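You operate a simulated robot arm through the tools that you are given. There is no shell and no other tool.

Carry out the task below with a simulated two-armed robot. There is one attempt and no reset: what you move stays moved.

JOB
Lay the cream cloth pouch on the gold saucer and give it two puffs of scent.
Fine: ribbon toward the spray bottle; free the spray collar first and lock it again after. Where these are worked on the way, their far stop is far enough and under half their travel is too little: spray collar.
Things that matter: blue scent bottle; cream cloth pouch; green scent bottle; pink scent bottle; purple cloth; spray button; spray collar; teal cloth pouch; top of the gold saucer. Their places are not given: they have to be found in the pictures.

It is judged by the outcome, as a careful person would: the job done as asked, and still so three seconds after it is handed in. It fails if anything else is knocked over, pushed out of place, dropped, spilled or broken. Flat cloth is picked up by pressing the open fingertips on it (5 to 10 N) and closing them slowly along it; thin cloth reads only 2 to 8 mm in the jaws.

ROBOT AND FRAMES
Two 7-joint arms with two-finger parallel grippers on one trunk that stands fixed in place. Base frame: the origin is at the foot of the trunk, x ahead of it, y to its left, z up; the work surface is at about z = 76. Units: cm, degrees, N and s.
The left shoulder is at [8, 13.1, 94.7], the right one opposite. With the tool pointing down near the work surface each hand reaches from about 40 to 86 cm from the base axis, measured 20 degrees to its own side. Payload 1.57 kg a hand.
The TCP of each hand is the grasp point between the finger pads, 3 cm short of the fingertips. In the tool frame z runs along the fingers and y along their closing line. Largest opening 11 cm; finger width 2.4, thickness 1.2; the body of the gripper, 4.8 by 11.2 cm, starts 7.8 cm behind the TCP.
Orientation is that of the tool frame in the base frame, as a unit quaternion [x, y, z, w]. With the fingers straight down and closing along the base's y, the tool's x points along the base's -x, its y along +y and its z along -z.

CONTROLS
- The arms move only by the tool move_arm. It takes "left_moves", "right_moves" or both (then of equal length, played together; a hand with none holds still); each is a list of rows, each a list of 6 numbers: the shift along the base's x, y, z in cm, then the turn, a rotation vector about the base's x, y, z in rad. In form: [[x, y, z, wx, wy, wz], ...]. A call has 1 to 20 rows; each row shifts and turns the commanded pose from where the row before left it. "left_hand" and "right_hand" are, for a hand that has rows, the finger opening in cm, from 0 to 11, set as the call begins (left out, the last holds). Rows are played at 5 a second. More than 5 cm and 8.6 degrees between two rows, or a gripper value outside its range, and nothing of the call is played. Where a pose cannot be reached the arm comes as near as it can. A force on the tool above 40 N (or 10 N above the force at the start of the call, whichever is more), or a blocked arm, ends the call early, and 0.2 s more pass. The fingers move at their own pace (about 10.8 cm/s each) and stop on an object; they squeeze with about 39 N. The grip force told is the motor's: it shows also when the fingers shut on nothing. Time passes only in rows, and 0.2 s behind the last, so rows that do not move let the fingers close. The reply holds the time, the measured pose of the TCP, the force on the tool along the base axes, the opening and the grip force, in the units named above and with some noise, with the torque about the TCP (base axes, N m) and any sound that the robot's microphone picked up.
- Cameras (640 x 400 px; columns grow to the right, rows downward): "scene" is now at [-4.44, -0.5, 142.89]; the picture's right is [-0.03, -1.00, 0.00], its down [-0.54, 0.02, -0.84] and it looks along [0.84, -0.03, -0.54] (base axes); focal length 320 px, centre (320, 200). "left" rides on the left gripper at [7, -1.6, -14.1] in its tool frame; the picture's right is [0.23, 0.97, 0.00], its down [-0.86, 0.20, -0.48] and it looks along [-0.47, 0.11, 0.88] (tool axes); focal length 222 px, centre (320, 200). "right" rides on the right gripper at [7, 1.6, -14.1] in its tool frame; the picture's right is [-0.23, 0.97, 0.00], its down [-0.86, -0.20, -0.48] and it looks along [-0.47, -0.11, 0.88] (tool axes); focal length 222 px, centre (320, 200).
- capture(camera): a new picture of that camera. The clock stands still meanwhile.
- aim_head(pan, tilt): turns the head with the scene camera to pan (to the left, within 109 degrees either way) and tilt (down, from -29 to 69), counted from straight ahead of the robot. It gives what a move gives.
- measure_at(camera, pixels): for up to 12 pixels [column, row] of the newest picture of that camera ("zoom" is the newest enlarged one), the place [x, y, z] in the base frame of the surface seen there, good to about 0.2 cm, but the place of the scene camera against the robot may be out by one fixed shift of up to 1.2 cm in any direction. The clock stands still meanwhile.
- enlarge(camera, box): a new picture of the part [left, top, right, bottom] of that camera's present view, enlarged. The clock stands still meanwhile.
- job_done(): hands the job in; it is judged then, once.

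Unless the task says otherwise, let go and move clear before handing in.

The tools are called after "Request:" by a JSON object that holds its "op" and its "data". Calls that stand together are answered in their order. move_arm: Moves the arms, as the interface text tells. Its arguments: {"type":"object","properties":{"left_moves":{"type":"array"},"left_hand":{"type":"number"},"right_moves":{"type":"array"},"right_hand":{"type":"number"}},"required":[]} The other tools are called the same way: aim_head (pan, tilt) turns the head that bears the scene camera; capture (camera) takes a picture; measure_at (camera, pixels) gives the place of the surface under pixels of a picture; enlarge (camera, box) takes an enlarged picture of a part of a camera's view; job_done () hands the job in.

At the start:

```text
time_s: 0.0
left_tool_pos: [56.14, 16.57, 122.74]
left_tcp_rot: [0.0, 1.0, 0.0, 0.0]
left_wrist_force: [-0.4, 1.1, 0.6]
left_ft_torque: [-0.02, -0.04, -0.02]
left_finger_gap: 11.02
left_grasp_force: 0.1
right_tool_pos: [44.36, -32.34, 120.25]
right_tcp_rot: [0.0, 1.0, 0.0, 0.0]
right_wrist_force: [1.1, -0.1, 0.0]
right_ft_torque: [-0.05, 0.02, 0.04]
right_finger_gap: 11.0
right_grasp_force: 0.1
head pan, tilt (commanded): [-1.9, 32.5]
```

scene: 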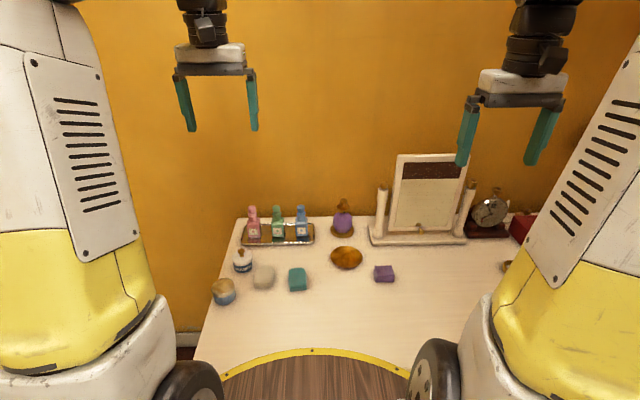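
right: 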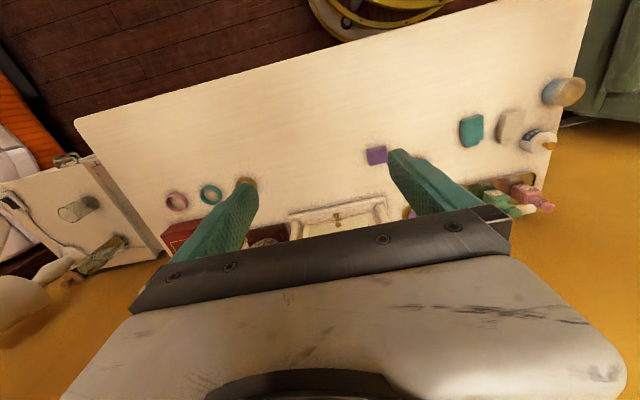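
left: 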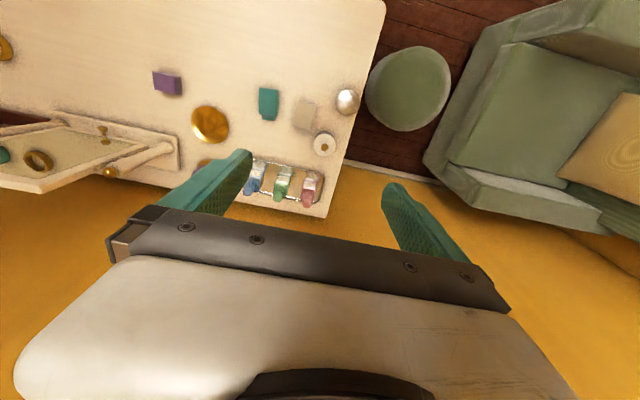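

The scene picture shows the three scent bottles on a tray near (277,225), the gold saucer near (346,257), the cream pouch near (264,277) and the teal pouch near (297,279). I will enlarge these areas to see the details.

Request:
{"op": "enlarge", "data": {"camera": "scene", "box": [200, 190, 420, 328]}}

Request:
{"op": "enlarge", "data": {"camera": "scene", "box": [230, 190, 360, 271]}}

Request:
{"op": "enlarge", "data": {"camera": "left", "box": [130, 50, 370, 220]}}

```text
2.90 times, centred on (310, 259) of scene
```

zoom: 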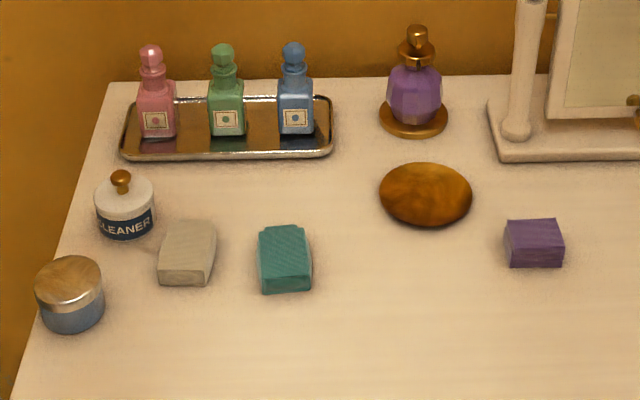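

```text
4.92 times, centred on (295, 230) of scene
```

zoom: 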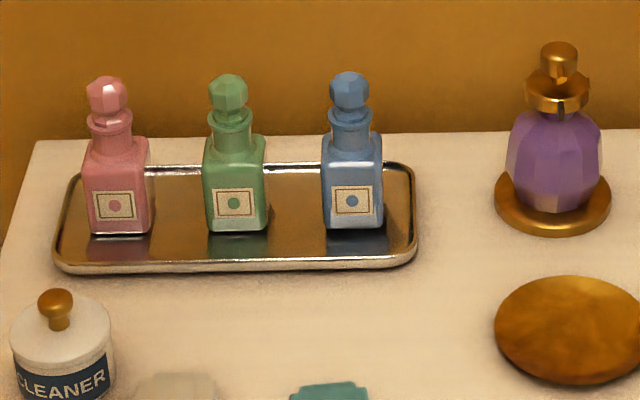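

```text
2.35 times, centred on (250, 135) of left
```

zoom: 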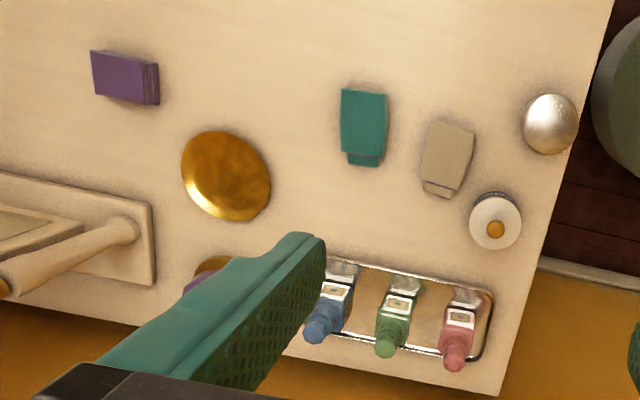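

The purple bottle at about (342,215) has a gold collar and a top button, so it is the spray bottle. I will zoom closer on it and on the pouches, and measure places.

Request:
{"op": "enlarge", "data": {"camera": "scene", "box": [322, 192, 366, 242]}}

Request:
{"op": "enlarge", "data": {"camera": "scene", "box": [240, 250, 320, 300]}}

Request:
{"op": "capture", "data": {"camera": "scene"}}

Request:
{"op": "measure_at", "data": {"camera": "scene", "pixels": [[343, 201], [342, 208], [343, 220], [345, 257], [336, 250], [356, 262], [264, 275], [298, 278], [383, 272], [320, 310]]}}

```text
8.00 times, centred on (344, 217) of scene
```

zoom: 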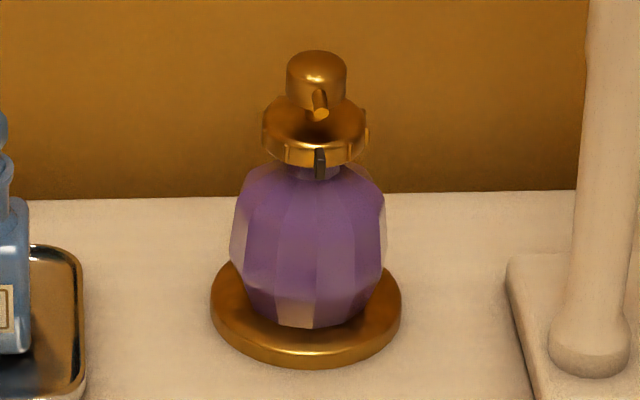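

```text
8.00 times, centred on (280, 275) of scene
```

zoom: 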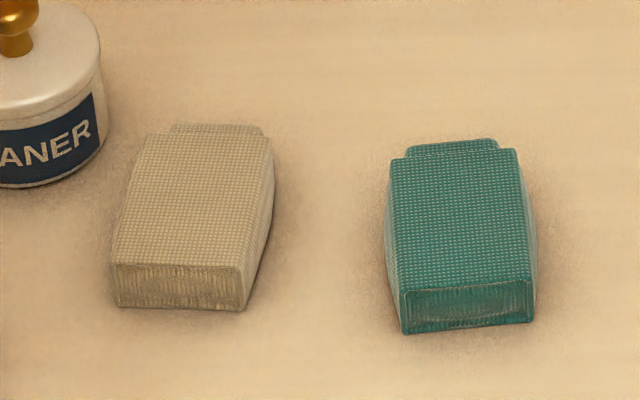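

```text
taken
```

scene: 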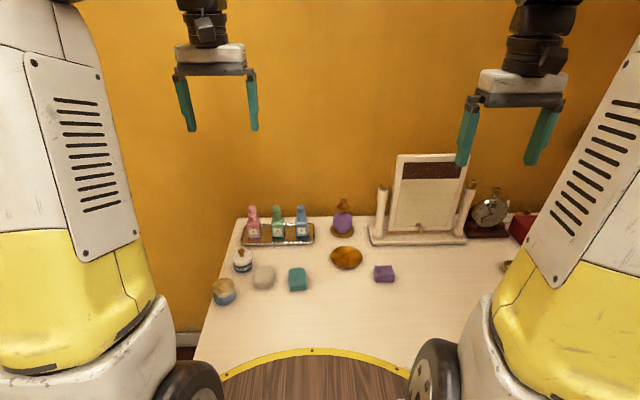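

```text
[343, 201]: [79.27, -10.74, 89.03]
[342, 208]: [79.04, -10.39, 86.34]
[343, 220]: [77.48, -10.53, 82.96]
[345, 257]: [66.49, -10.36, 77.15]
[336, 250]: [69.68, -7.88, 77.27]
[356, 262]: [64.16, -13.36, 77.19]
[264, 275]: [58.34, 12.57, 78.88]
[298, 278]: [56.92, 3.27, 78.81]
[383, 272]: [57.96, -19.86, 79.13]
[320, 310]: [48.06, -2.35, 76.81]
```

The zoom shows the nozzle at (319,103) of the button pointing toward the robot and a dark mark at (319,160) on the collar. I now enlarge the pouches in the left wrist view to find the ribbon, and the bottle from the left view.

Request:
{"op": "enlarge", "data": {"camera": "left", "box": [250, 75, 340, 160]}}

Request:
{"op": "enlarge", "data": {"camera": "right", "box": [450, 95, 560, 215]}}

```text
4.71 times, centred on (295, 118) of left
```

zoom: 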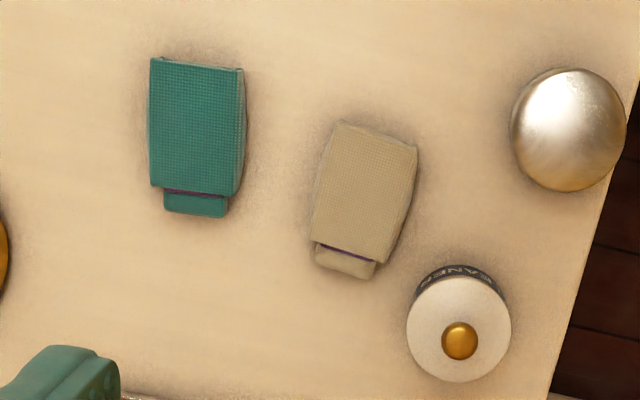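

```text
3.33 times, centred on (505, 155) of right
```

zoom: 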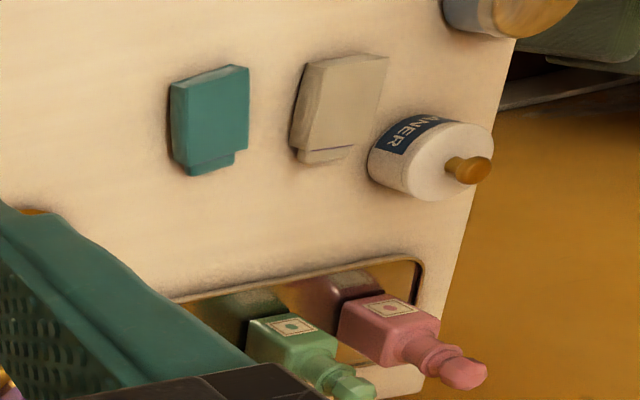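

The left view zoom shows a purple ribbon stripe at (345,253) at the narrow end of the cream pouch, which points away from the robot (+x). I will move the right hand to look at the spray bottle and the left hand to look at the pouch from closer.

Request:
{"op": "move_arm", "data": {"right_moves": [[3, 2.5, -1, 0, 0, 0], [3, 2.5, -1, 0, 0, 0], [3, 2.5, -1, 0, 0, 0], [3, 2.5, -1, 0, 0, 0], [3, 2.5, -1, 0, 0, 0], [3, 2.5, -1, 0, 0, 0], [3, 2.5, -1, 0, 0, 0], [3, 2.5, -1, 0, 0, 0]], "left_moves": [[-0.75, -0.5, -2, 0, 0, 0], [-0.75, -0.5, -2, 0, 0, 0], [-0.75, -0.5, -2, 0, 0, 0], [-0.75, -0.5, -2, 0, 0, 0], [-0.75, -0.5, -2, 0, 0, 0], [-0.75, -0.5, -2, 0, 0, 0], [-0.75, -0.5, -2, 0, 0, 0], [-0.75, -0.5, -2, 0, 0, 0]]}}

Request:
{"op": "capture", "data": {"camera": "right"}}

Request:
{"op": "capture", "data": {"camera": "left"}}

```text
time_s: 1.8
left_tool_pos: [50.02, 12.59, 106.71]
left_tcp_rot: [-0.001, 1.0, 0.0, -0.001]
left_wrist_force: [0.0, 0.6, 0.2]
left_ft_torque: [0.0, -0.03, 0.03]
left_finger_gap: 11.0
left_grasp_force: 0.0
right_tool_pos: [68.38, -12.33, 112.18]
right_tcp_rot: [0.001, 1.0, 0.0, 0.0]
right_wrist_force: [0.1, -0.4, -0.1]
right_ft_torque: [0.02, -0.01, 0.0]
right_finger_gap: 10.97
right_grasp_force: 0.0
head pan, tilt (commanded): [-1.9, 32.5]
```

```text
taken
```

right: 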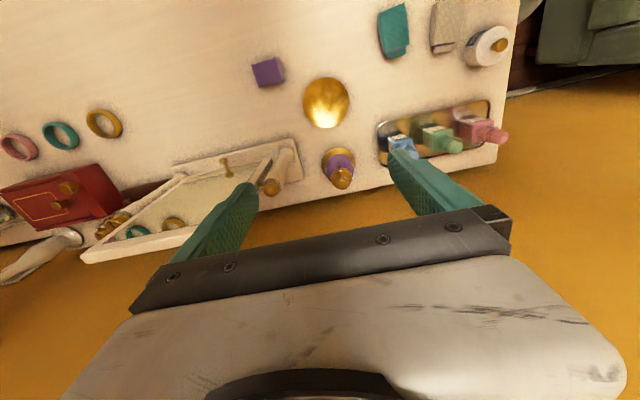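

```text
taken
```

left: 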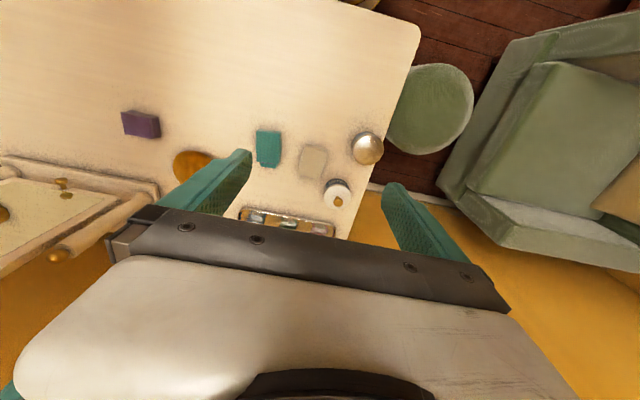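

The right view shows the spray bottle at (340,172) and the saucer at (326,102). I enlarge the bottle and measure points on it, and enlarge the cream pouch in the left view at (312,160).

Request:
{"op": "enlarge", "data": {"camera": "right", "box": [308, 145, 372, 195]}}

Request:
{"op": "measure_at", "data": {"camera": "right", "pixels": [[342, 178], [340, 170], [338, 160], [326, 102], [326, 80], [304, 102], [347, 102], [326, 125], [326, 145]]}}

Request:
{"op": "enlarge", "data": {"camera": "left", "box": [245, 120, 375, 200]}}

Request:
{"op": "measure_at", "data": {"camera": "left", "pixels": [[312, 160], [302, 148], [325, 151], [307, 176], [325, 140], [285, 170], [268, 150], [366, 148], [337, 196]]}}

```text
8.00 times, centred on (340, 170) of right
```

zoom: 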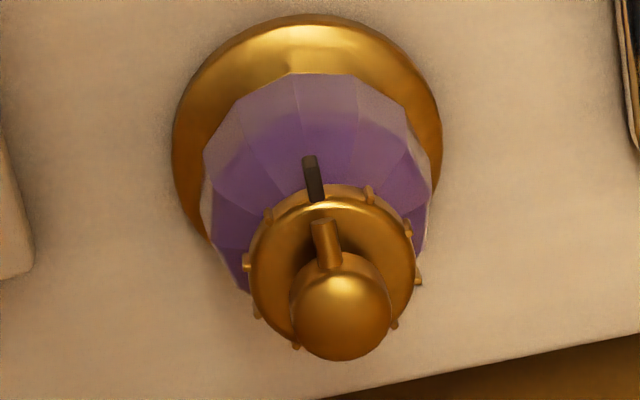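

```text
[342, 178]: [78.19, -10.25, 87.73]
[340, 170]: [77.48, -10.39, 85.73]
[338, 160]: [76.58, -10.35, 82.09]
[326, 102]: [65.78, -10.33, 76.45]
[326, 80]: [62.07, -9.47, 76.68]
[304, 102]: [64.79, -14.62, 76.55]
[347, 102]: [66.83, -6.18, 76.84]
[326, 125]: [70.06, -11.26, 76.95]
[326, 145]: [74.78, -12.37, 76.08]
```

```text
4.92 times, centred on (310, 160) of left
```

zoom: 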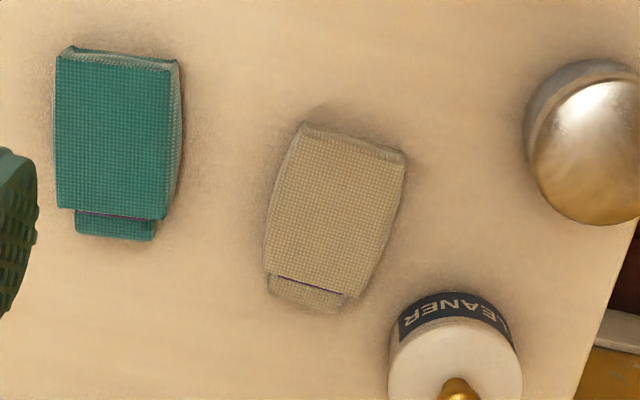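

```text
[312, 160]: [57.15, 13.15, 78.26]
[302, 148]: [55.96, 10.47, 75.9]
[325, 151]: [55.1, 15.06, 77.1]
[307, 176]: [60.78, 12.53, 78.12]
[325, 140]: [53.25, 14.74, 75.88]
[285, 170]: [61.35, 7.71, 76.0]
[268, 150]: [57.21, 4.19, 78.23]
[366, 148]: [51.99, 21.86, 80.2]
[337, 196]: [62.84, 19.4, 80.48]
```

The wrist measurements put the table at z≈76, the saucer centre near (66,-10.3) and the pouch top near (57.2,13.2,78.3). I measure the pouch corners in the zoom to get its size and yaw.

Request:
{"op": "measure_at", "data": {"camera": "zoom", "pixels": [[303, 138], [400, 165], [272, 268], [348, 292], [310, 284], [305, 300], [335, 215], [278, 205], [385, 230], [275, 295], [335, 308]]}}

Request:
{"op": "enlarge", "data": {"camera": "left", "box": [280, 135, 344, 185]}}

```text
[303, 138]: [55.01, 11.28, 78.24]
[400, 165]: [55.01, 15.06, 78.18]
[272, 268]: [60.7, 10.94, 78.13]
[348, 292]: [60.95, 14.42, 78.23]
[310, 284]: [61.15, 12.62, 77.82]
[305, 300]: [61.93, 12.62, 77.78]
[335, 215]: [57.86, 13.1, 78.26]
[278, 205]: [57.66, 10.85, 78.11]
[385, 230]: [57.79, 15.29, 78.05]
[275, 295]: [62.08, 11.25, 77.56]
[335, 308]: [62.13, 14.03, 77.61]
```

```text
8.00 times, centred on (312, 160) of left
```

zoom: 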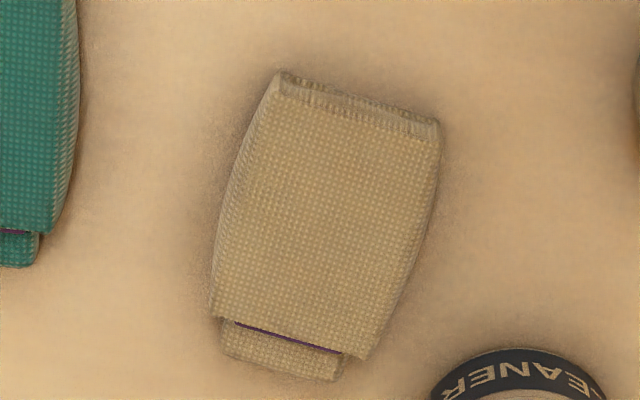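

The cream pouch runs from about x=54.7 to 62.3 along yaw -4.5°, 4.5 cm wide, ribbon end at +x. Before going closer to the collar with the right hand, I check the mirror post and bottles near it.

Request:
{"op": "measure_at", "data": {"camera": "right", "pixels": [[270, 187], [290, 155], [285, 172], [224, 165], [302, 175], [401, 140], [405, 152], [390, 160]]}}

Request:
{"op": "measure_at", "data": {"camera": "scene", "pixels": [[382, 190], [382, 215], [382, 236], [400, 158], [462, 158], [301, 208], [277, 208], [253, 208], [345, 201], [520, 225]]}}

```text
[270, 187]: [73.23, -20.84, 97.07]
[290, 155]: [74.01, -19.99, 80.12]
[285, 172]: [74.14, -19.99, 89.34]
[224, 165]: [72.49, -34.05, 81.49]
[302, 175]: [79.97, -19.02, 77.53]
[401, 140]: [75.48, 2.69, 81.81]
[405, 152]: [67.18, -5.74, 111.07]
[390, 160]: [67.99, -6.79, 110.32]
```

```text
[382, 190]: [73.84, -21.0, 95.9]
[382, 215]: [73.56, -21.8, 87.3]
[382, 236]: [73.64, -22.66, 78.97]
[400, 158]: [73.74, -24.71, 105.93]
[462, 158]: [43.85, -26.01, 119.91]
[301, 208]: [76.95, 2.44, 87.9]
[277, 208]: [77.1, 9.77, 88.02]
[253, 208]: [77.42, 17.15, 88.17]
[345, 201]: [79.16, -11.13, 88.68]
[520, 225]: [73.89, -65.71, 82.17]
```

The mirror post stands near (73.3,-20.5) up to z≈97 and the blue bottle near (76,2.5); the space above the spray bottle is clear. I lower the right hand for a closer look at the collar.

Request:
{"op": "move_arm", "data": {"right_moves": [[1, 0.7, -3.5, 0, 0, 0], [1, 0.7, -3.5, 0, 0, 0], [0.5, 0.7, -3.5, 0, 0, 0], [0.5, 0.7, -3, 0, 0, 0]]}}

Request:
{"op": "capture", "data": {"camera": "right"}}

```text
time_s: 2.8
left_tool_pos: [50.11, 12.67, 106.68]
left_tcp_rot: [0.0, 1.0, 0.0, 0.001]
left_wrist_force: [-0.1, -0.4, -0.4]
left_ft_torque: [-0.01, 0.01, 0.02]
left_finger_gap: 11.0
left_grasp_force: 0.0
right_tool_pos: [71.32, -9.5, 98.7]
right_tcp_rot: [0.0, 1.0, 0.0, 0.0]
right_wrist_force: [0.3, -0.7, -0.5]
right_ft_torque: [0.02, -0.04, 0.02]
right_finger_gap: 11.02
right_grasp_force: 0.0
head pan, tilt (commanded): [-1.9, 32.5]
```

```text
taken
```

right: 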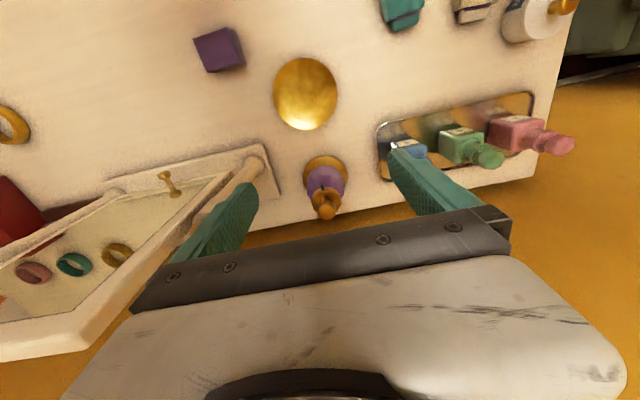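

Request:
{"op": "enlarge", "data": {"camera": "right", "box": [294, 180, 358, 220]}}

Request:
{"op": "enlarge", "data": {"camera": "scene", "box": [330, 195, 356, 215]}}

```text
10.00 times, centred on (326, 200) of right
```

zoom: 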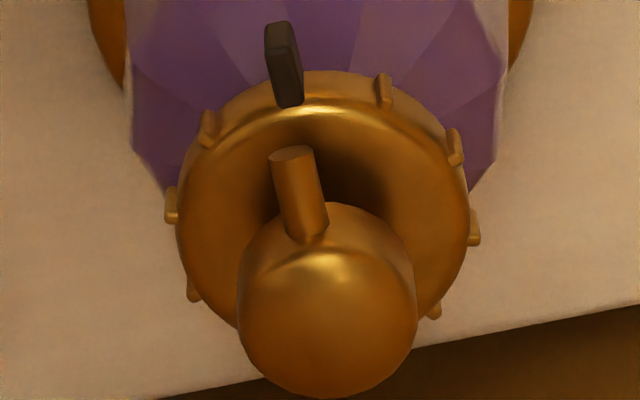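

```text
16.00 times, centred on (343, 205) of scene
```

zoom: 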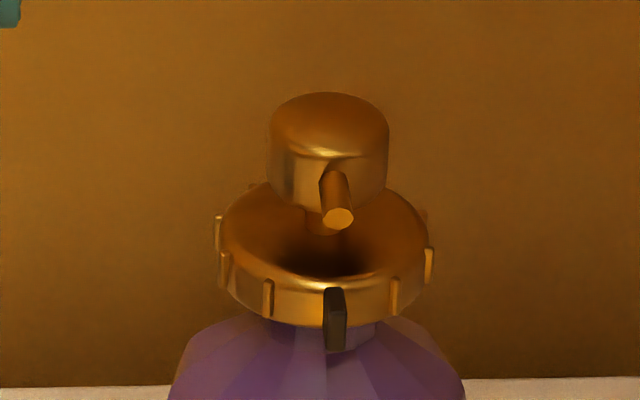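

The close views show the collar as a ribbed ring with a dark pointer at the front (284,63), in line with the nozzle. I measure points on the collar and button for the grip height and centre.

Request:
{"op": "enlarge", "data": {"camera": "right", "box": [294, 180, 358, 220]}}

Request:
{"op": "measure_at", "data": {"camera": "zoom", "pixels": [[185, 200], [462, 200], [190, 245], [460, 250], [330, 95], [330, 75], [325, 330], [250, 310], [410, 310], [290, 155], [330, 390], [280, 45]]}}

```text
10.00 times, centred on (326, 200) of right
```

zoom: 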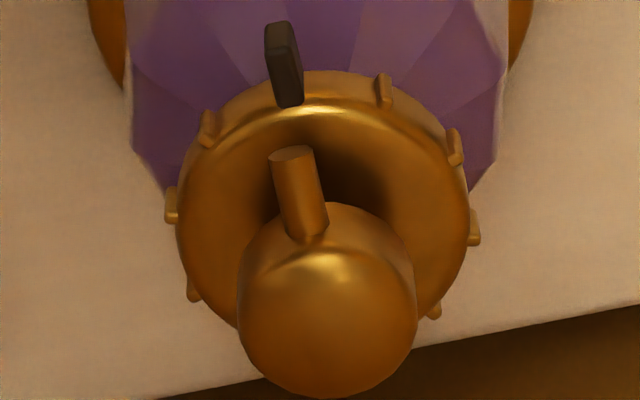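

```text
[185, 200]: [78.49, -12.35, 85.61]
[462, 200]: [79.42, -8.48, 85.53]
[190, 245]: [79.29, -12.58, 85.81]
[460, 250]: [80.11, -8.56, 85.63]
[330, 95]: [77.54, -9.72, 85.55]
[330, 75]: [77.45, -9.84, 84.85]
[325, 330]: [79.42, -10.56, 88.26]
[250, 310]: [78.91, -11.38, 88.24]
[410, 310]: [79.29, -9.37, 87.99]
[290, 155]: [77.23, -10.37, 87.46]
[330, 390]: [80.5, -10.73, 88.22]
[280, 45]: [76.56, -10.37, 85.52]
```

The collar ring is centred near (79.3,-10.5) at z 84.7–85.7, and the button top is at z≈88.25. I first do the pouch: the right hand backs off, and the left hand goes over the pouch, turned by -4.3° to match it.

Request:
{"op": "move_arm", "data": {"right_moves": [[0, 0, 4, 0, 0, 0], [0, 0, 4, 0, 0, 0], [0, 0, 4, 0, 0, 0], [-3.5, -3.5, 0, 0, 0, 0], [-3.5, -3.5, 0, 0, 0, 0], [-3.5, -3.5, 0, 0, 0, 0], [-3.5, -3.5, 0, 0, 0, 0], [-3.5, -3.5, 0, 0, 0, 0], [-3.5, -3.5, 0, 0, 0, 0]], "left_moves": [[0, 0, 0, 0, 0, 0], [1.54, 0.08, -3, 0, 0, -0.015], [1.54, 0.08, -3, 0, 0, -0.015], [1.54, 0.08, -3, 0, 0, -0.015], [1.54, 0.08, -3, 0, 0, -0.015], [1.54, 0.08, -3, 0, 0, -0.015], [0, 0, 0, 0, 0, 0], [0, 0, 0, 0, 0, 0], [0, 0, 0, 0, 0, 0]], "left_hand": 7}}

Request:
{"op": "capture", "data": {"camera": "left"}}

Request:
{"op": "capture", "data": {"camera": "scene"}}

```text
time_s: 4.8
left_tool_pos: [57.8, 12.99, 91.64]
left_tcp_rot: [0.038, 0.999, 0.001, 0.0]
left_wrist_force: [0.6, 0.6, -0.6]
left_ft_torque: [0.0, 0.02, 0.02]
left_finger_gap: 7.03
left_grasp_force: 0.0
right_tool_pos: [50.33, -30.49, 110.6]
right_tcp_rot: [0.0, 1.0, 0.0, 0.001]
right_wrist_force: [0.8, 0.4, 0.3]
right_ft_torque: [-0.01, 0.06, 0.02]
right_finger_gap: 11.02
right_grasp_force: 0.1
head pan, tilt (commanded): [-1.9, 32.5]
```

```text
taken
```

left: 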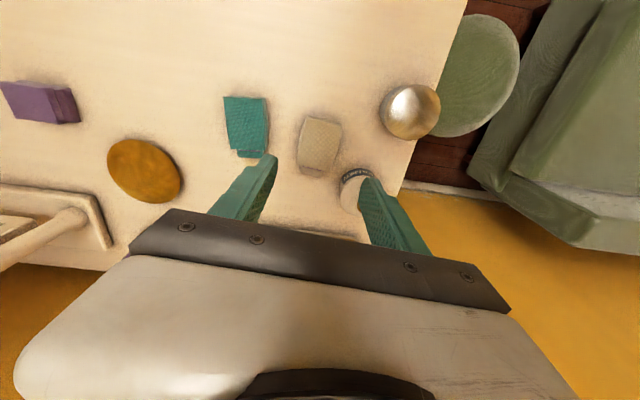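

```text
taken
```

scene: 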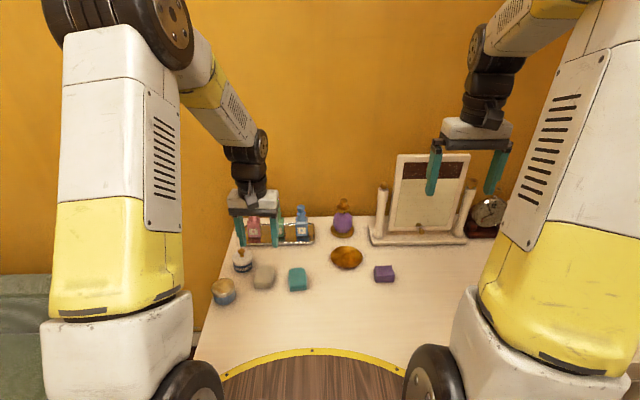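

The left hand is above the pouch, now seen at (320,145). I re-measure its sides and the jar from this nearer view before going down.

Request:
{"op": "enlarge", "data": {"camera": "left", "box": [276, 105, 372, 185]}}

Request:
{"op": "measure_at", "data": {"camera": "left", "pixels": [[299, 145], [338, 148], [320, 145], [308, 119], [340, 124], [313, 171], [345, 178], [360, 175], [268, 140]]}}

```text
5.00 times, centred on (324, 145) of left
```

zoom: 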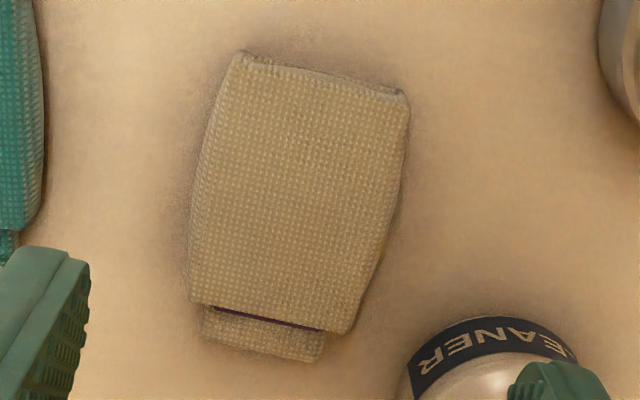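

```text
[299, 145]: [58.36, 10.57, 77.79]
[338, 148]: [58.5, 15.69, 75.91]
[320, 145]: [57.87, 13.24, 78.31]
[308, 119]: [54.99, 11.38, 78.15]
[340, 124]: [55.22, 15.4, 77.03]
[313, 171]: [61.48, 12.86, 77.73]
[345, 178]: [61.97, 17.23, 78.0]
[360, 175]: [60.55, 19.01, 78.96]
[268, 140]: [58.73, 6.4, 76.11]
```

The pouch's sides are at y≈10.7 and 15.4 with the jar edge at (62,17.2), leaving clearance for the fingers. I narrow the opening to 6.2 and go down to tips just above the table.

Request:
{"op": "move_arm", "data": {"left_moves": [[0, 0.05, -3, 0, 0, 0], [0, 0, -3, 0, 0, 0], [0, 0, -3, 0, 0, 0], [0, 0, -2, 0, 0, 0], [0, 0, -1.1, 0, 0, 0], [0, 0, 0, 0, 0, 0]], "left_hand": 6.2}}

Request:
{"op": "capture", "data": {"camera": "left"}}

Request:
{"op": "enlarge", "data": {"camera": "scene", "box": [200, 190, 360, 310]}}

```text
time_s: 6.2
left_tool_pos: [57.92, 13.05, 79.61]
left_tcp_rot: [0.038, 0.999, -0.001, 0.0]
left_wrist_force: [0.3, 0.3, -0.1]
left_ft_torque: [-0.03, 0.01, -0.02]
left_finger_gap: 6.22
left_grasp_force: 0.0
right_tool_pos: [50.37, -30.53, 110.75]
right_tcp_rot: [-0.001, 1.0, -0.001, 0.001]
right_wrist_force: [-0.7, -1.4, 0.8]
right_ft_torque: [0.01, 0.0, -0.01]
right_finger_gap: 10.98
right_grasp_force: 0.0
head pan, tilt (commanded): [-1.9, 32.5]
```

```text
taken
```

left: 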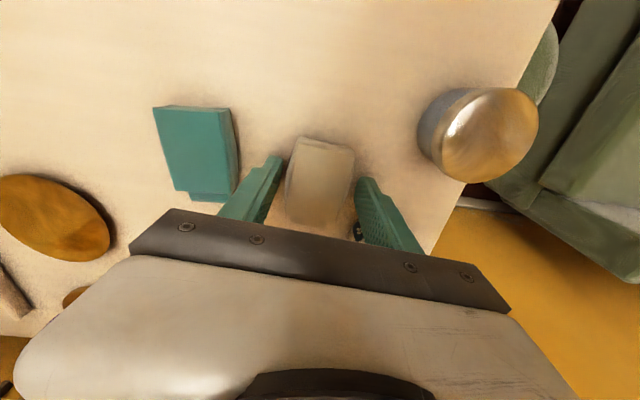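

```text
3.33 times, centred on (280, 250) of scene
```

zoom: 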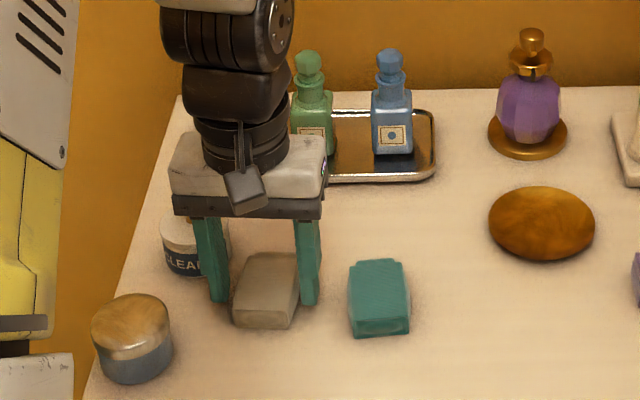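

The fingers straddle the pouch evenly, one on either side. I close them slowly onto it and check the gap.

Request:
{"op": "move_arm", "data": {"left_moves": [[0, 0, 0, 0, 0, 0], [0, 0, 0, 0, 0, 0], [0, 0, 0, 0, 0, 0], [0, 0, 0, 0, 0, 0]], "left_hand": 3.6}}

Request:
{"op": "capture", "data": {"camera": "left"}}

```text
time_s: 7.2
left_tool_pos: [57.96, 12.95, 79.52]
left_tcp_rot: [0.037, 0.999, 0.0, 0.0]
left_wrist_force: [-0.4, -0.6, 0.1]
left_ft_torque: [0.01, -0.01, 0.02]
left_finger_gap: 5.06
left_grasp_force: 39.6
right_tool_pos: [50.41, -30.48, 110.74]
right_tcp_rot: [0.0, 1.0, 0.0, 0.0]
right_wrist_force: [-0.7, -0.9, 0.5]
right_ft_torque: [-0.01, 0.0, 0.02]
right_finger_gap: 11.0
right_grasp_force: 0.3
head pan, tilt (commanded): [-1.9, 32.5]
```

```text
taken
```

left: 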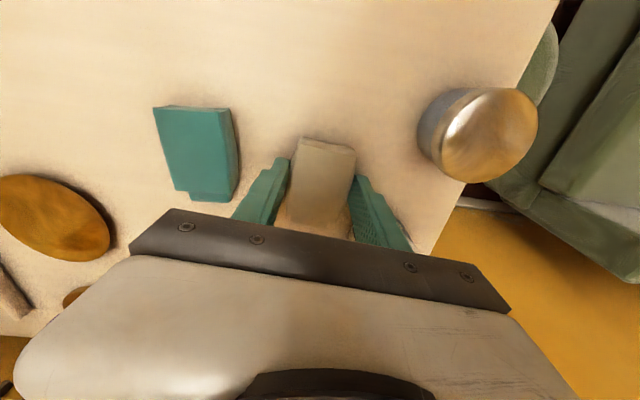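

The pouch is held (gap 5.06, grip 39.6 N). I lift it 14 cm and carry it over above the saucer, turning so that the ribbon end points at the spray bottle.

Request:
{"op": "move_arm", "data": {"left_moves": [[0, 0, 2, 0, 0, 0], [0, 0, 4, 0, 0, 0], [0, 0, 4, 0, 0, 0], [0, 0, 4, 0, 0, 0], [1.27, -3.9, 0, 0, 0, 0.0105], [1.27, -3.9, 0, 0, 0, 0.0105], [1.27, -3.9, 0, 0, 0, 0.0105], [1.27, -3.9, 0, 0, 0, 0.0105], [1.27, -3.9, 0, 0, 0, 0.0105], [1.27, -3.9, 0, 0, 0, 0.0105], [0, 0, 0, 0, 0, 0]]}}

Request:
{"op": "capture", "data": {"camera": "left"}}

Request:
{"op": "capture", "data": {"camera": "scene"}}

Request:
{"op": "capture", "data": {"camera": "right"}}

```text
time_s: 9.6
left_tool_pos: [65.46, -10.63, 93.58]
left_tcp_rot: [0.006, 1.0, 0.0, 0.001]
left_wrist_force: [-0.7, 0.8, -0.1]
left_ft_torque: [0.01, 0.02, 0.01]
left_finger_gap: 3.64
left_grasp_force: 0.0
right_tool_pos: [50.37, -30.56, 110.64]
right_tcp_rot: [0.0, 1.0, 0.0, -0.001]
right_wrist_force: [-0.2, 0.5, -0.1]
right_ft_torque: [-0.04, 0.01, -0.03]
right_finger_gap: 11.01
right_grasp_force: 0.1
head pan, tilt (commanded): [-1.9, 32.5]
```

```text
taken
```

left: 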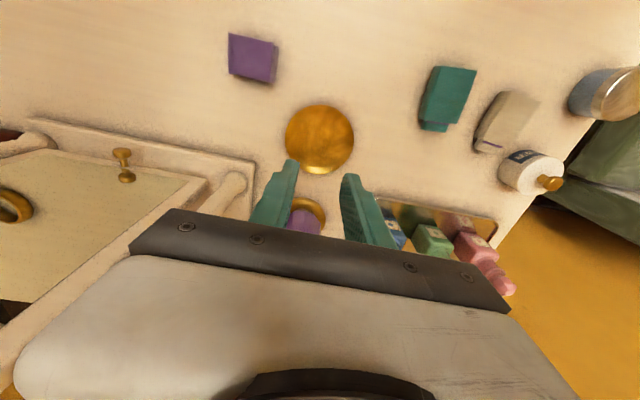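

```text
taken
```

scene: 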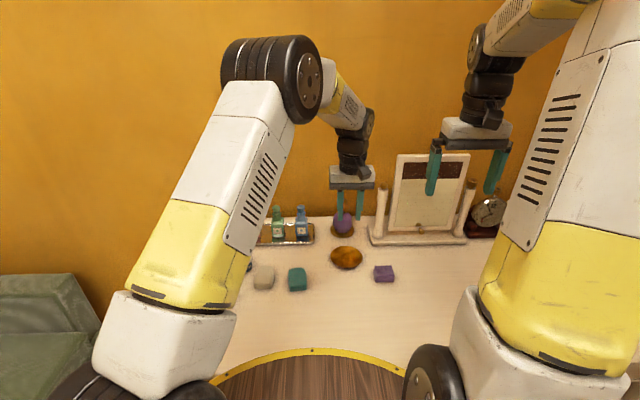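

```text
taken
```

right: 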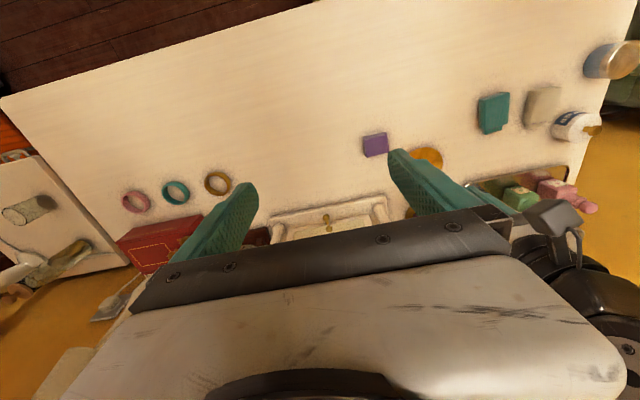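

The left gap reads 3.64 with zero grip and the pouch is still near its old place in the picture at (505,118): it slipped out when lifted. I look closely at where it lies now.

Request:
{"op": "enlarge", "data": {"camera": "left", "box": [410, 55, 600, 200]}}

Request:
{"op": "enlarge", "data": {"camera": "scene", "box": [244, 255, 324, 305]}}

Request:
{"op": "measure_at", "data": {"camera": "scene", "pixels": [[264, 275], [298, 278]]}}

Request:
{"op": "enlarge", "data": {"camera": "right", "box": [460, 70, 620, 190]}}

```text
2.76 times, centred on (505, 128) of left
```

zoom: 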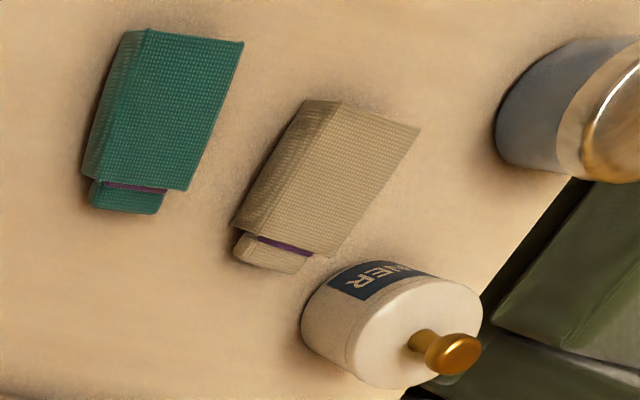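

```text
8.00 times, centred on (284, 280) of scene
```

zoom: 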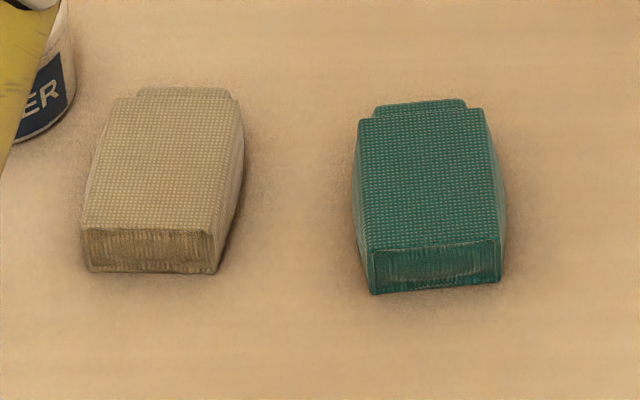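

```text
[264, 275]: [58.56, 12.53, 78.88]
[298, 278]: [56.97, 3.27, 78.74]
```

```text
3.33 times, centred on (540, 130) of right
```

zoom: 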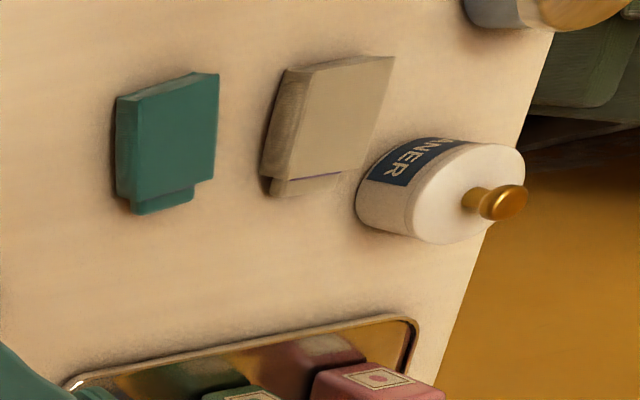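

The pouch lies where it was, upright and undisturbed; the jaws just slid off it. I go back over it with the left hand to re-measure and then grip lower and lift slowly.

Request:
{"op": "move_arm", "data": {"left_moves": [[-1.27, 3.93, 0, 0, 0, -0.0105], [-1.27, 3.93, 0, 0, 0, -0.0105], [-1.27, 3.93, 0, 0, 0, -0.0105], [-1.27, 3.93, 0, 0, 0, -0.0105], [-1.27, 3.93, 0, 0, 0, -0.0105], [-1.27, 3.93, 0, 0, 0, -0.0105], [0, 0, -1.5, 0, 0, 0]], "left_hand": 6.2}}

Request:
{"op": "enlarge", "data": {"camera": "left", "box": [276, 105, 372, 185]}}

Request:
{"op": "measure_at", "data": {"camera": "zoom", "pixels": [[195, 230], [385, 230], [240, 60], [405, 95], [230, 300], [320, 325], [290, 200], [200, 250], [375, 270], [260, 345]]}}

```text
time_s: 11.2
left_tool_pos: [57.71, 13.35, 92.18]
left_tcp_rot: [0.037, 0.999, 0.0, 0.001]
left_wrist_force: [0.5, 0.9, 0.1]
left_ft_torque: [-0.02, 0.0, -0.01]
left_finger_gap: 6.2
left_grasp_force: 0.1
right_tool_pos: [50.4, -30.55, 110.63]
right_tcp_rot: [0.0, 1.0, 0.001, -0.001]
right_wrist_force: [-0.2, -0.3, 0.3]
right_ft_torque: [0.03, -0.01, -0.01]
right_finger_gap: 10.98
right_grasp_force: 0.0
head pan, tilt (commanded): [-1.9, 32.5]
```

```text
5.00 times, centred on (324, 145) of left
```

zoom: 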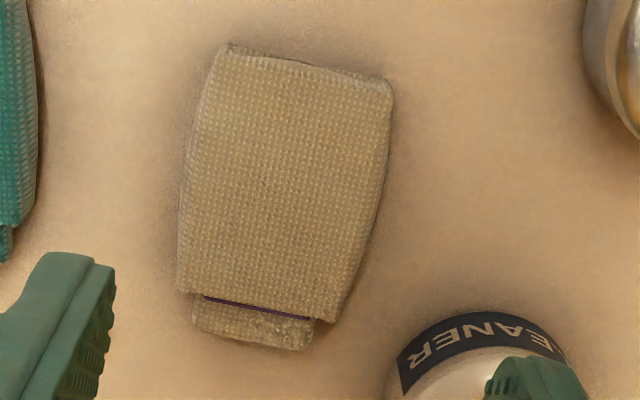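

```text
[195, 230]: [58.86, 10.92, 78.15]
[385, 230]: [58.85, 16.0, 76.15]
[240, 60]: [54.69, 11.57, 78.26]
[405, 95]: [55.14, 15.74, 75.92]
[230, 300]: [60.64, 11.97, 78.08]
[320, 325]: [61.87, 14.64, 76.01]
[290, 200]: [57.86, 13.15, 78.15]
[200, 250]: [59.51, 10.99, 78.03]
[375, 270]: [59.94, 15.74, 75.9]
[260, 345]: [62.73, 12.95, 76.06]
```

The pouch's mid-line is still at y≈13.1 around x=57.8. I go down to about z=79.15 with the fingers astride it, then close.

Request:
{"op": "move_arm", "data": {"left_moves": [[0, -0.2, -4, 0, 0, 0], [0, 0, -4, 0, 0, 0], [0, 0, -3, 0, 0, 0], [0, 0, -1.5, 0, 0, 0], [0, 0, -0.5, 0, 0, 0], [0, 0, 0, 0, 0, 0]], "left_hand": 6.2}}

Request:
{"op": "move_arm", "data": {"left_moves": [[0, 0, 0, 0, 0, 0], [0, 0, 0, 0, 0, 0], [0, 0, 0, 0, 0, 0], [0, 0, 0, 0, 0, 0], [0, 0, 0, 0, 0, 0]], "left_hand": 3}}

Request:
{"op": "move_arm", "data": {"left_moves": [[0, 0, 0.1, 0, 0, 0], [0, 0, 0.2, 0, 0, 0], [0, 0, 0.2, 0, 0, 0], [0, 0, 0.2, 0, 0, 0], [0, 0, 0.2, 0, 0, 0]]}}

Request:
{"op": "capture", "data": {"camera": "left"}}

Request:
{"op": "enlarge", "data": {"camera": "scene", "box": [224, 245, 304, 295]}}

```text
time_s: 12.6
left_tool_pos: [57.74, 13.01, 79.17]
left_tcp_rot: [0.037, 0.999, 0.0, 0.0]
left_wrist_force: [0.5, -0.3, 0.2]
left_ft_torque: [-0.02, 0.0, 0.01]
left_finger_gap: 6.21
left_grasp_force: 0.1
right_tool_pos: [50.33, -30.65, 110.82]
right_tcp_rot: [0.0, 1.0, 0.001, 0.0]
right_wrist_force: [-0.2, 0.0, 0.4]
right_ft_torque: [0.0, -0.02, 0.0]
right_finger_gap: 11.02
right_grasp_force: 0.0
head pan, tilt (commanded): [-1.9, 32.5]
```

```text
time_s: 13.8
left_tool_pos: [57.9, 12.93, 79.15]
left_tcp_rot: [0.038, 0.999, 0.001, 0.0]
left_wrist_force: [0.9, -0.3, -0.5]
left_ft_torque: [-0.01, -0.02, 0.01]
left_finger_gap: 5.04
left_grasp_force: 38.6
right_tool_pos: [50.44, -30.54, 110.83]
right_tcp_rot: [0.0, 1.0, 0.0, 0.0]
right_wrist_force: [0.1, -0.3, 0.4]
right_ft_torque: [0.03, 0.01, 0.03]
right_finger_gap: 11.02
right_grasp_force: 0.2
head pan, tilt (commanded): [-1.9, 32.5]
```

```text
time_s: 15.0
left_tool_pos: [57.72, 13.0, 80.1]
left_tcp_rot: [0.037, 0.999, 0.0, 0.001]
left_wrist_force: [-0.3, 0.6, 0.8]
left_ft_torque: [-0.02, -0.03, 0.0]
left_finger_gap: 5.06
left_grasp_force: 39.2
right_tool_pos: [50.35, -30.59, 110.77]
right_tcp_rot: [0.001, 1.0, -0.001, 0.0]
right_wrist_force: [-0.3, -1.3, -0.3]
right_ft_torque: [-0.02, -0.01, 0.02]
right_finger_gap: 10.98
right_grasp_force: 0.1
head pan, tilt (commanded): [-1.9, 32.5]
```

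```text
taken
```

left: 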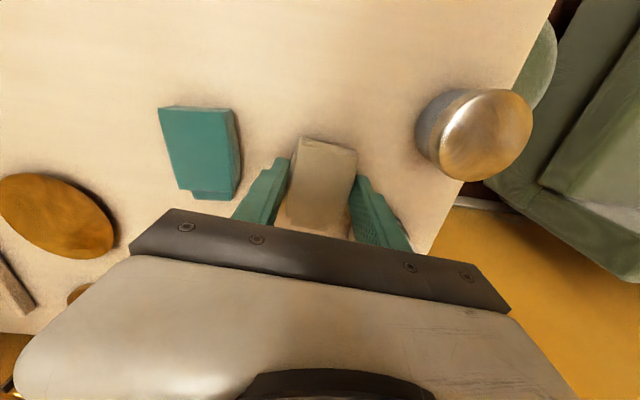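

```text
8.00 times, centred on (264, 270) of scene
```

zoom: 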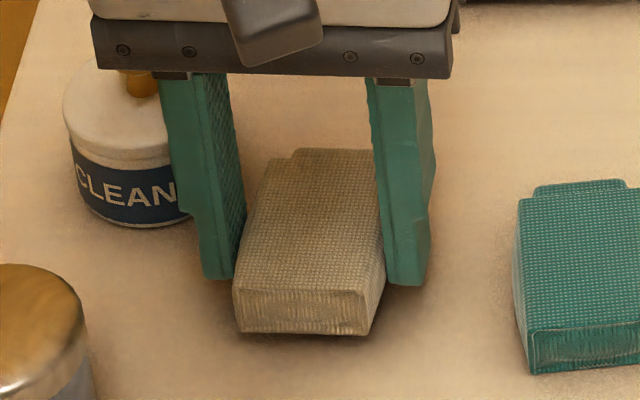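

After the slow lift the gap is still 5.06 with 39 N and a shadow shows under the pouch at (300,335): it is rising. I keep lifting gently.

Request:
{"op": "move_arm", "data": {"left_moves": [[0, 0, 0.3, 0, 0, 0], [0, 0, 0.5, 0, 0, 0], [0, 0, 0.6, 0, 0, 0], [0, 0, 0.6, 0, 0, 0], [0, 0, 0.6, 0, 0, 0], [0, 0, 0.4, 0, 0, 0], [0, 0, 0, 0, 0, 0]]}}

Request:
{"op": "enlarge", "data": {"camera": "scene", "box": [224, 245, 304, 295]}}

```text
time_s: 16.6
left_tool_pos: [57.75, 13.09, 83.14]
left_tcp_rot: [0.038, 0.999, 0.0, 0.0]
left_wrist_force: [0.8, -0.3, -0.1]
left_ft_torque: [-0.04, -0.02, 0.03]
left_finger_gap: 5.07
left_grasp_force: 39.0
right_tool_pos: [50.3, -30.42, 110.75]
right_tcp_rot: [0.001, 1.0, 0.0, 0.0]
right_wrist_force: [-0.5, 0.1, -0.3]
right_ft_torque: [0.0, 0.04, -0.03]
right_finger_gap: 10.99
right_grasp_force: 0.1
head pan, tilt (commanded): [-1.9, 32.5]
```

```text
8.00 times, centred on (264, 270) of scene
```

zoom: 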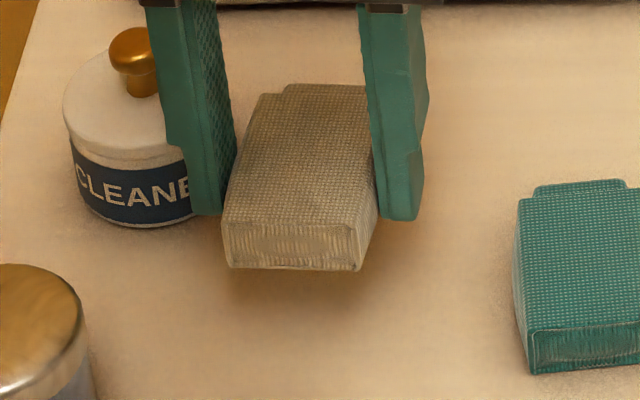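

The pouch is now clear of the table, hanging about level between the fingers. I raise it a little more and carry it gently towards the saucer.

Request:
{"op": "move_arm", "data": {"left_moves": [[0, 0, 0.4, 0, 0, 0], [0, 0, 0.6, 0, 0, 0], [0, 0, 0.6, 0, 0, 0], [0, 0, 0.6, 0, 0, 0], [0, 0, 0.6, 0, 0, 0], [0, 0, 0.2, 0, 0, 0], [0.1, -0.3, 0, 0, 0, 0], [0.2, -0.6, 0, 0, 0, 0.003], [0.3, -0.9, 0, 0, 0, 0.003], [0.4, -1.2, 0, 0, 0, 0.003], [0.4, -1.2, 0, 0, 0, 0.003], [0.4, -1.2, 0, 0, 0, 0.003], [0.4, -1.2, 0, 0, 0, 0.003], [0.4, -1.2, 0, 0, 0, 0.003], [0.4, -1.2, 0, 0, 0, 0.003], [0.4, -1.2, 0, 0, 0, 0.003], [0.3, -0.9, 0, 0, 0, 0.003], [0.2, -0.6, 0, 0, 0, 0.003], [0.1, -0.3, 0, 0, 0, 0]]}}

Request:
{"op": "capture", "data": {"camera": "left"}}

Request:
{"op": "capture", "data": {"camera": "scene"}}

```text
time_s: 20.6
left_tool_pos: [61.8, 0.92, 85.94]
left_tcp_rot: [0.02, 1.0, 0.0, 0.0]
left_wrist_force: [-0.2, 0.4, -0.6]
left_ft_torque: [0.04, -0.03, 0.0]
left_finger_gap: 5.07
left_grasp_force: 39.3
right_tool_pos: [50.31, -30.65, 110.78]
right_tcp_rot: [0.0, 1.0, 0.0, 0.0]
right_wrist_force: [0.6, -0.4, 0.4]
right_ft_torque: [-0.01, 0.03, 0.03]
right_finger_gap: 11.0
right_grasp_force: 0.0
head pan, tilt (commanded): [-1.9, 32.5]
```

```text
taken
```

left: 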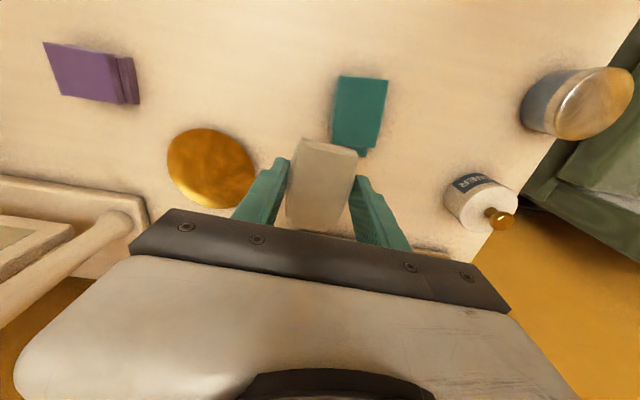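

```text
taken
```

scene: 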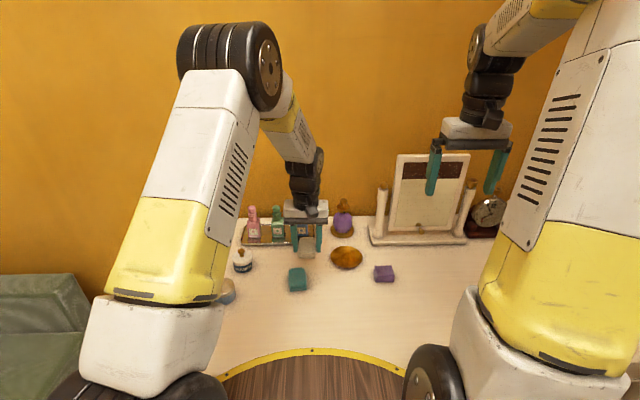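

The pouch is still firmly held (gap 5.07). I measure the saucer rim and the held pouch's ends from this view to set the final offset.

Request:
{"op": "enlarge", "data": {"camera": "left", "box": [150, 110, 270, 220]}}

Request:
{"op": "measure_at", "data": {"camera": "left", "pixels": [[169, 158], [252, 178], [203, 130], [215, 206], [211, 168], [304, 140], [356, 150], [292, 222], [320, 180], [320, 145]]}}

Request:
{"op": "enlarge", "data": {"camera": "left", "box": [270, 125, 370, 240]}}

Request:
{"op": "enlarge", "data": {"camera": "scene", "box": [280, 215, 360, 275]}}

```text
3.64 times, centred on (210, 165) of left
```

zoom: 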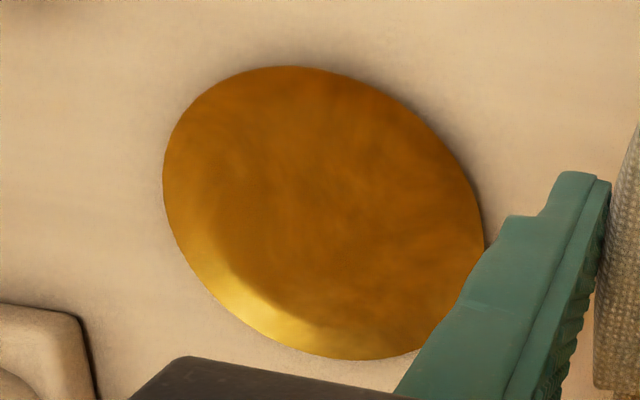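

```text
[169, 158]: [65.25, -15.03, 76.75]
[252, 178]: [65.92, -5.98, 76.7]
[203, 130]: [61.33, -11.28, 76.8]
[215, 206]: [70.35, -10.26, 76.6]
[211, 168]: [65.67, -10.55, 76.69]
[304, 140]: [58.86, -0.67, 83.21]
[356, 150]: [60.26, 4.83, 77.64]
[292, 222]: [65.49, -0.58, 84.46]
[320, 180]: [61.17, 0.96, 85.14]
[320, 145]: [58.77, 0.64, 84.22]
```

```text
3.48 times, centred on (320, 182) of left
```

zoom: 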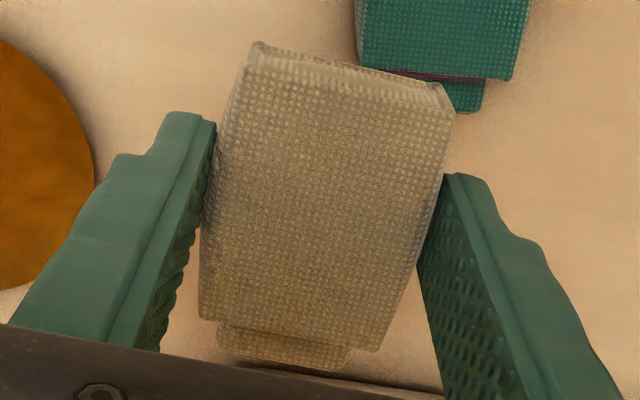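

```text
6.67 times, centred on (320, 245) of scene
```

zoom: 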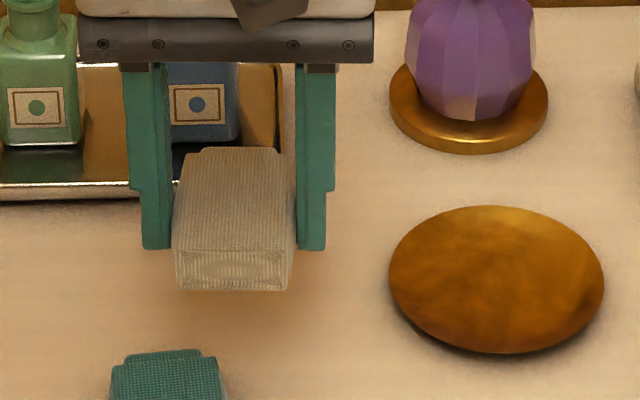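

The saucer centre comes out at about (65.7,-10.5), radius 4.5. The pouch may be pitched a little in the jaws, so I measure more points along its top.

Request:
{"op": "enlarge", "data": {"camera": "left", "box": [270, 125, 370, 240]}}

Request:
{"op": "measure_at", "data": {"camera": "zoom", "pixels": [[260, 75], [435, 110], [345, 95], [335, 150], [325, 200], [315, 250], [305, 300], [215, 310], [370, 340], [285, 345], [230, 340], [340, 362]]}}

```text
3.48 times, centred on (320, 182) of left
```

zoom: 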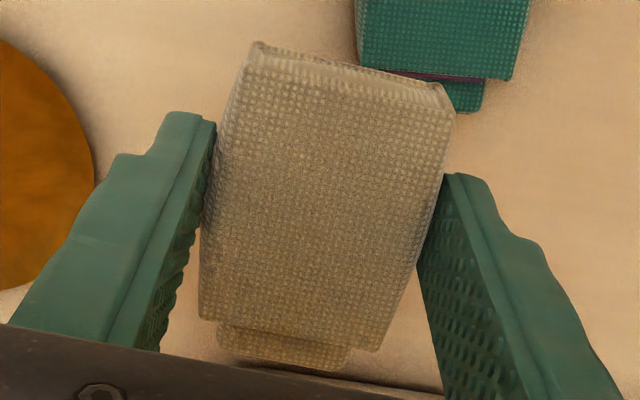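

```text
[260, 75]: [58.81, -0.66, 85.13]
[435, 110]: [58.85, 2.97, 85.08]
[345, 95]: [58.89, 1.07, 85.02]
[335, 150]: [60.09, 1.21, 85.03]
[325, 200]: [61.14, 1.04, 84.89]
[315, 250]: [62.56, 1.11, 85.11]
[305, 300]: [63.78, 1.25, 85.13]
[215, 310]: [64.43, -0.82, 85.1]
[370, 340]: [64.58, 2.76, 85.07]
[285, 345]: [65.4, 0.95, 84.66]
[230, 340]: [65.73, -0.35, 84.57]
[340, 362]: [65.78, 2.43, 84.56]
```

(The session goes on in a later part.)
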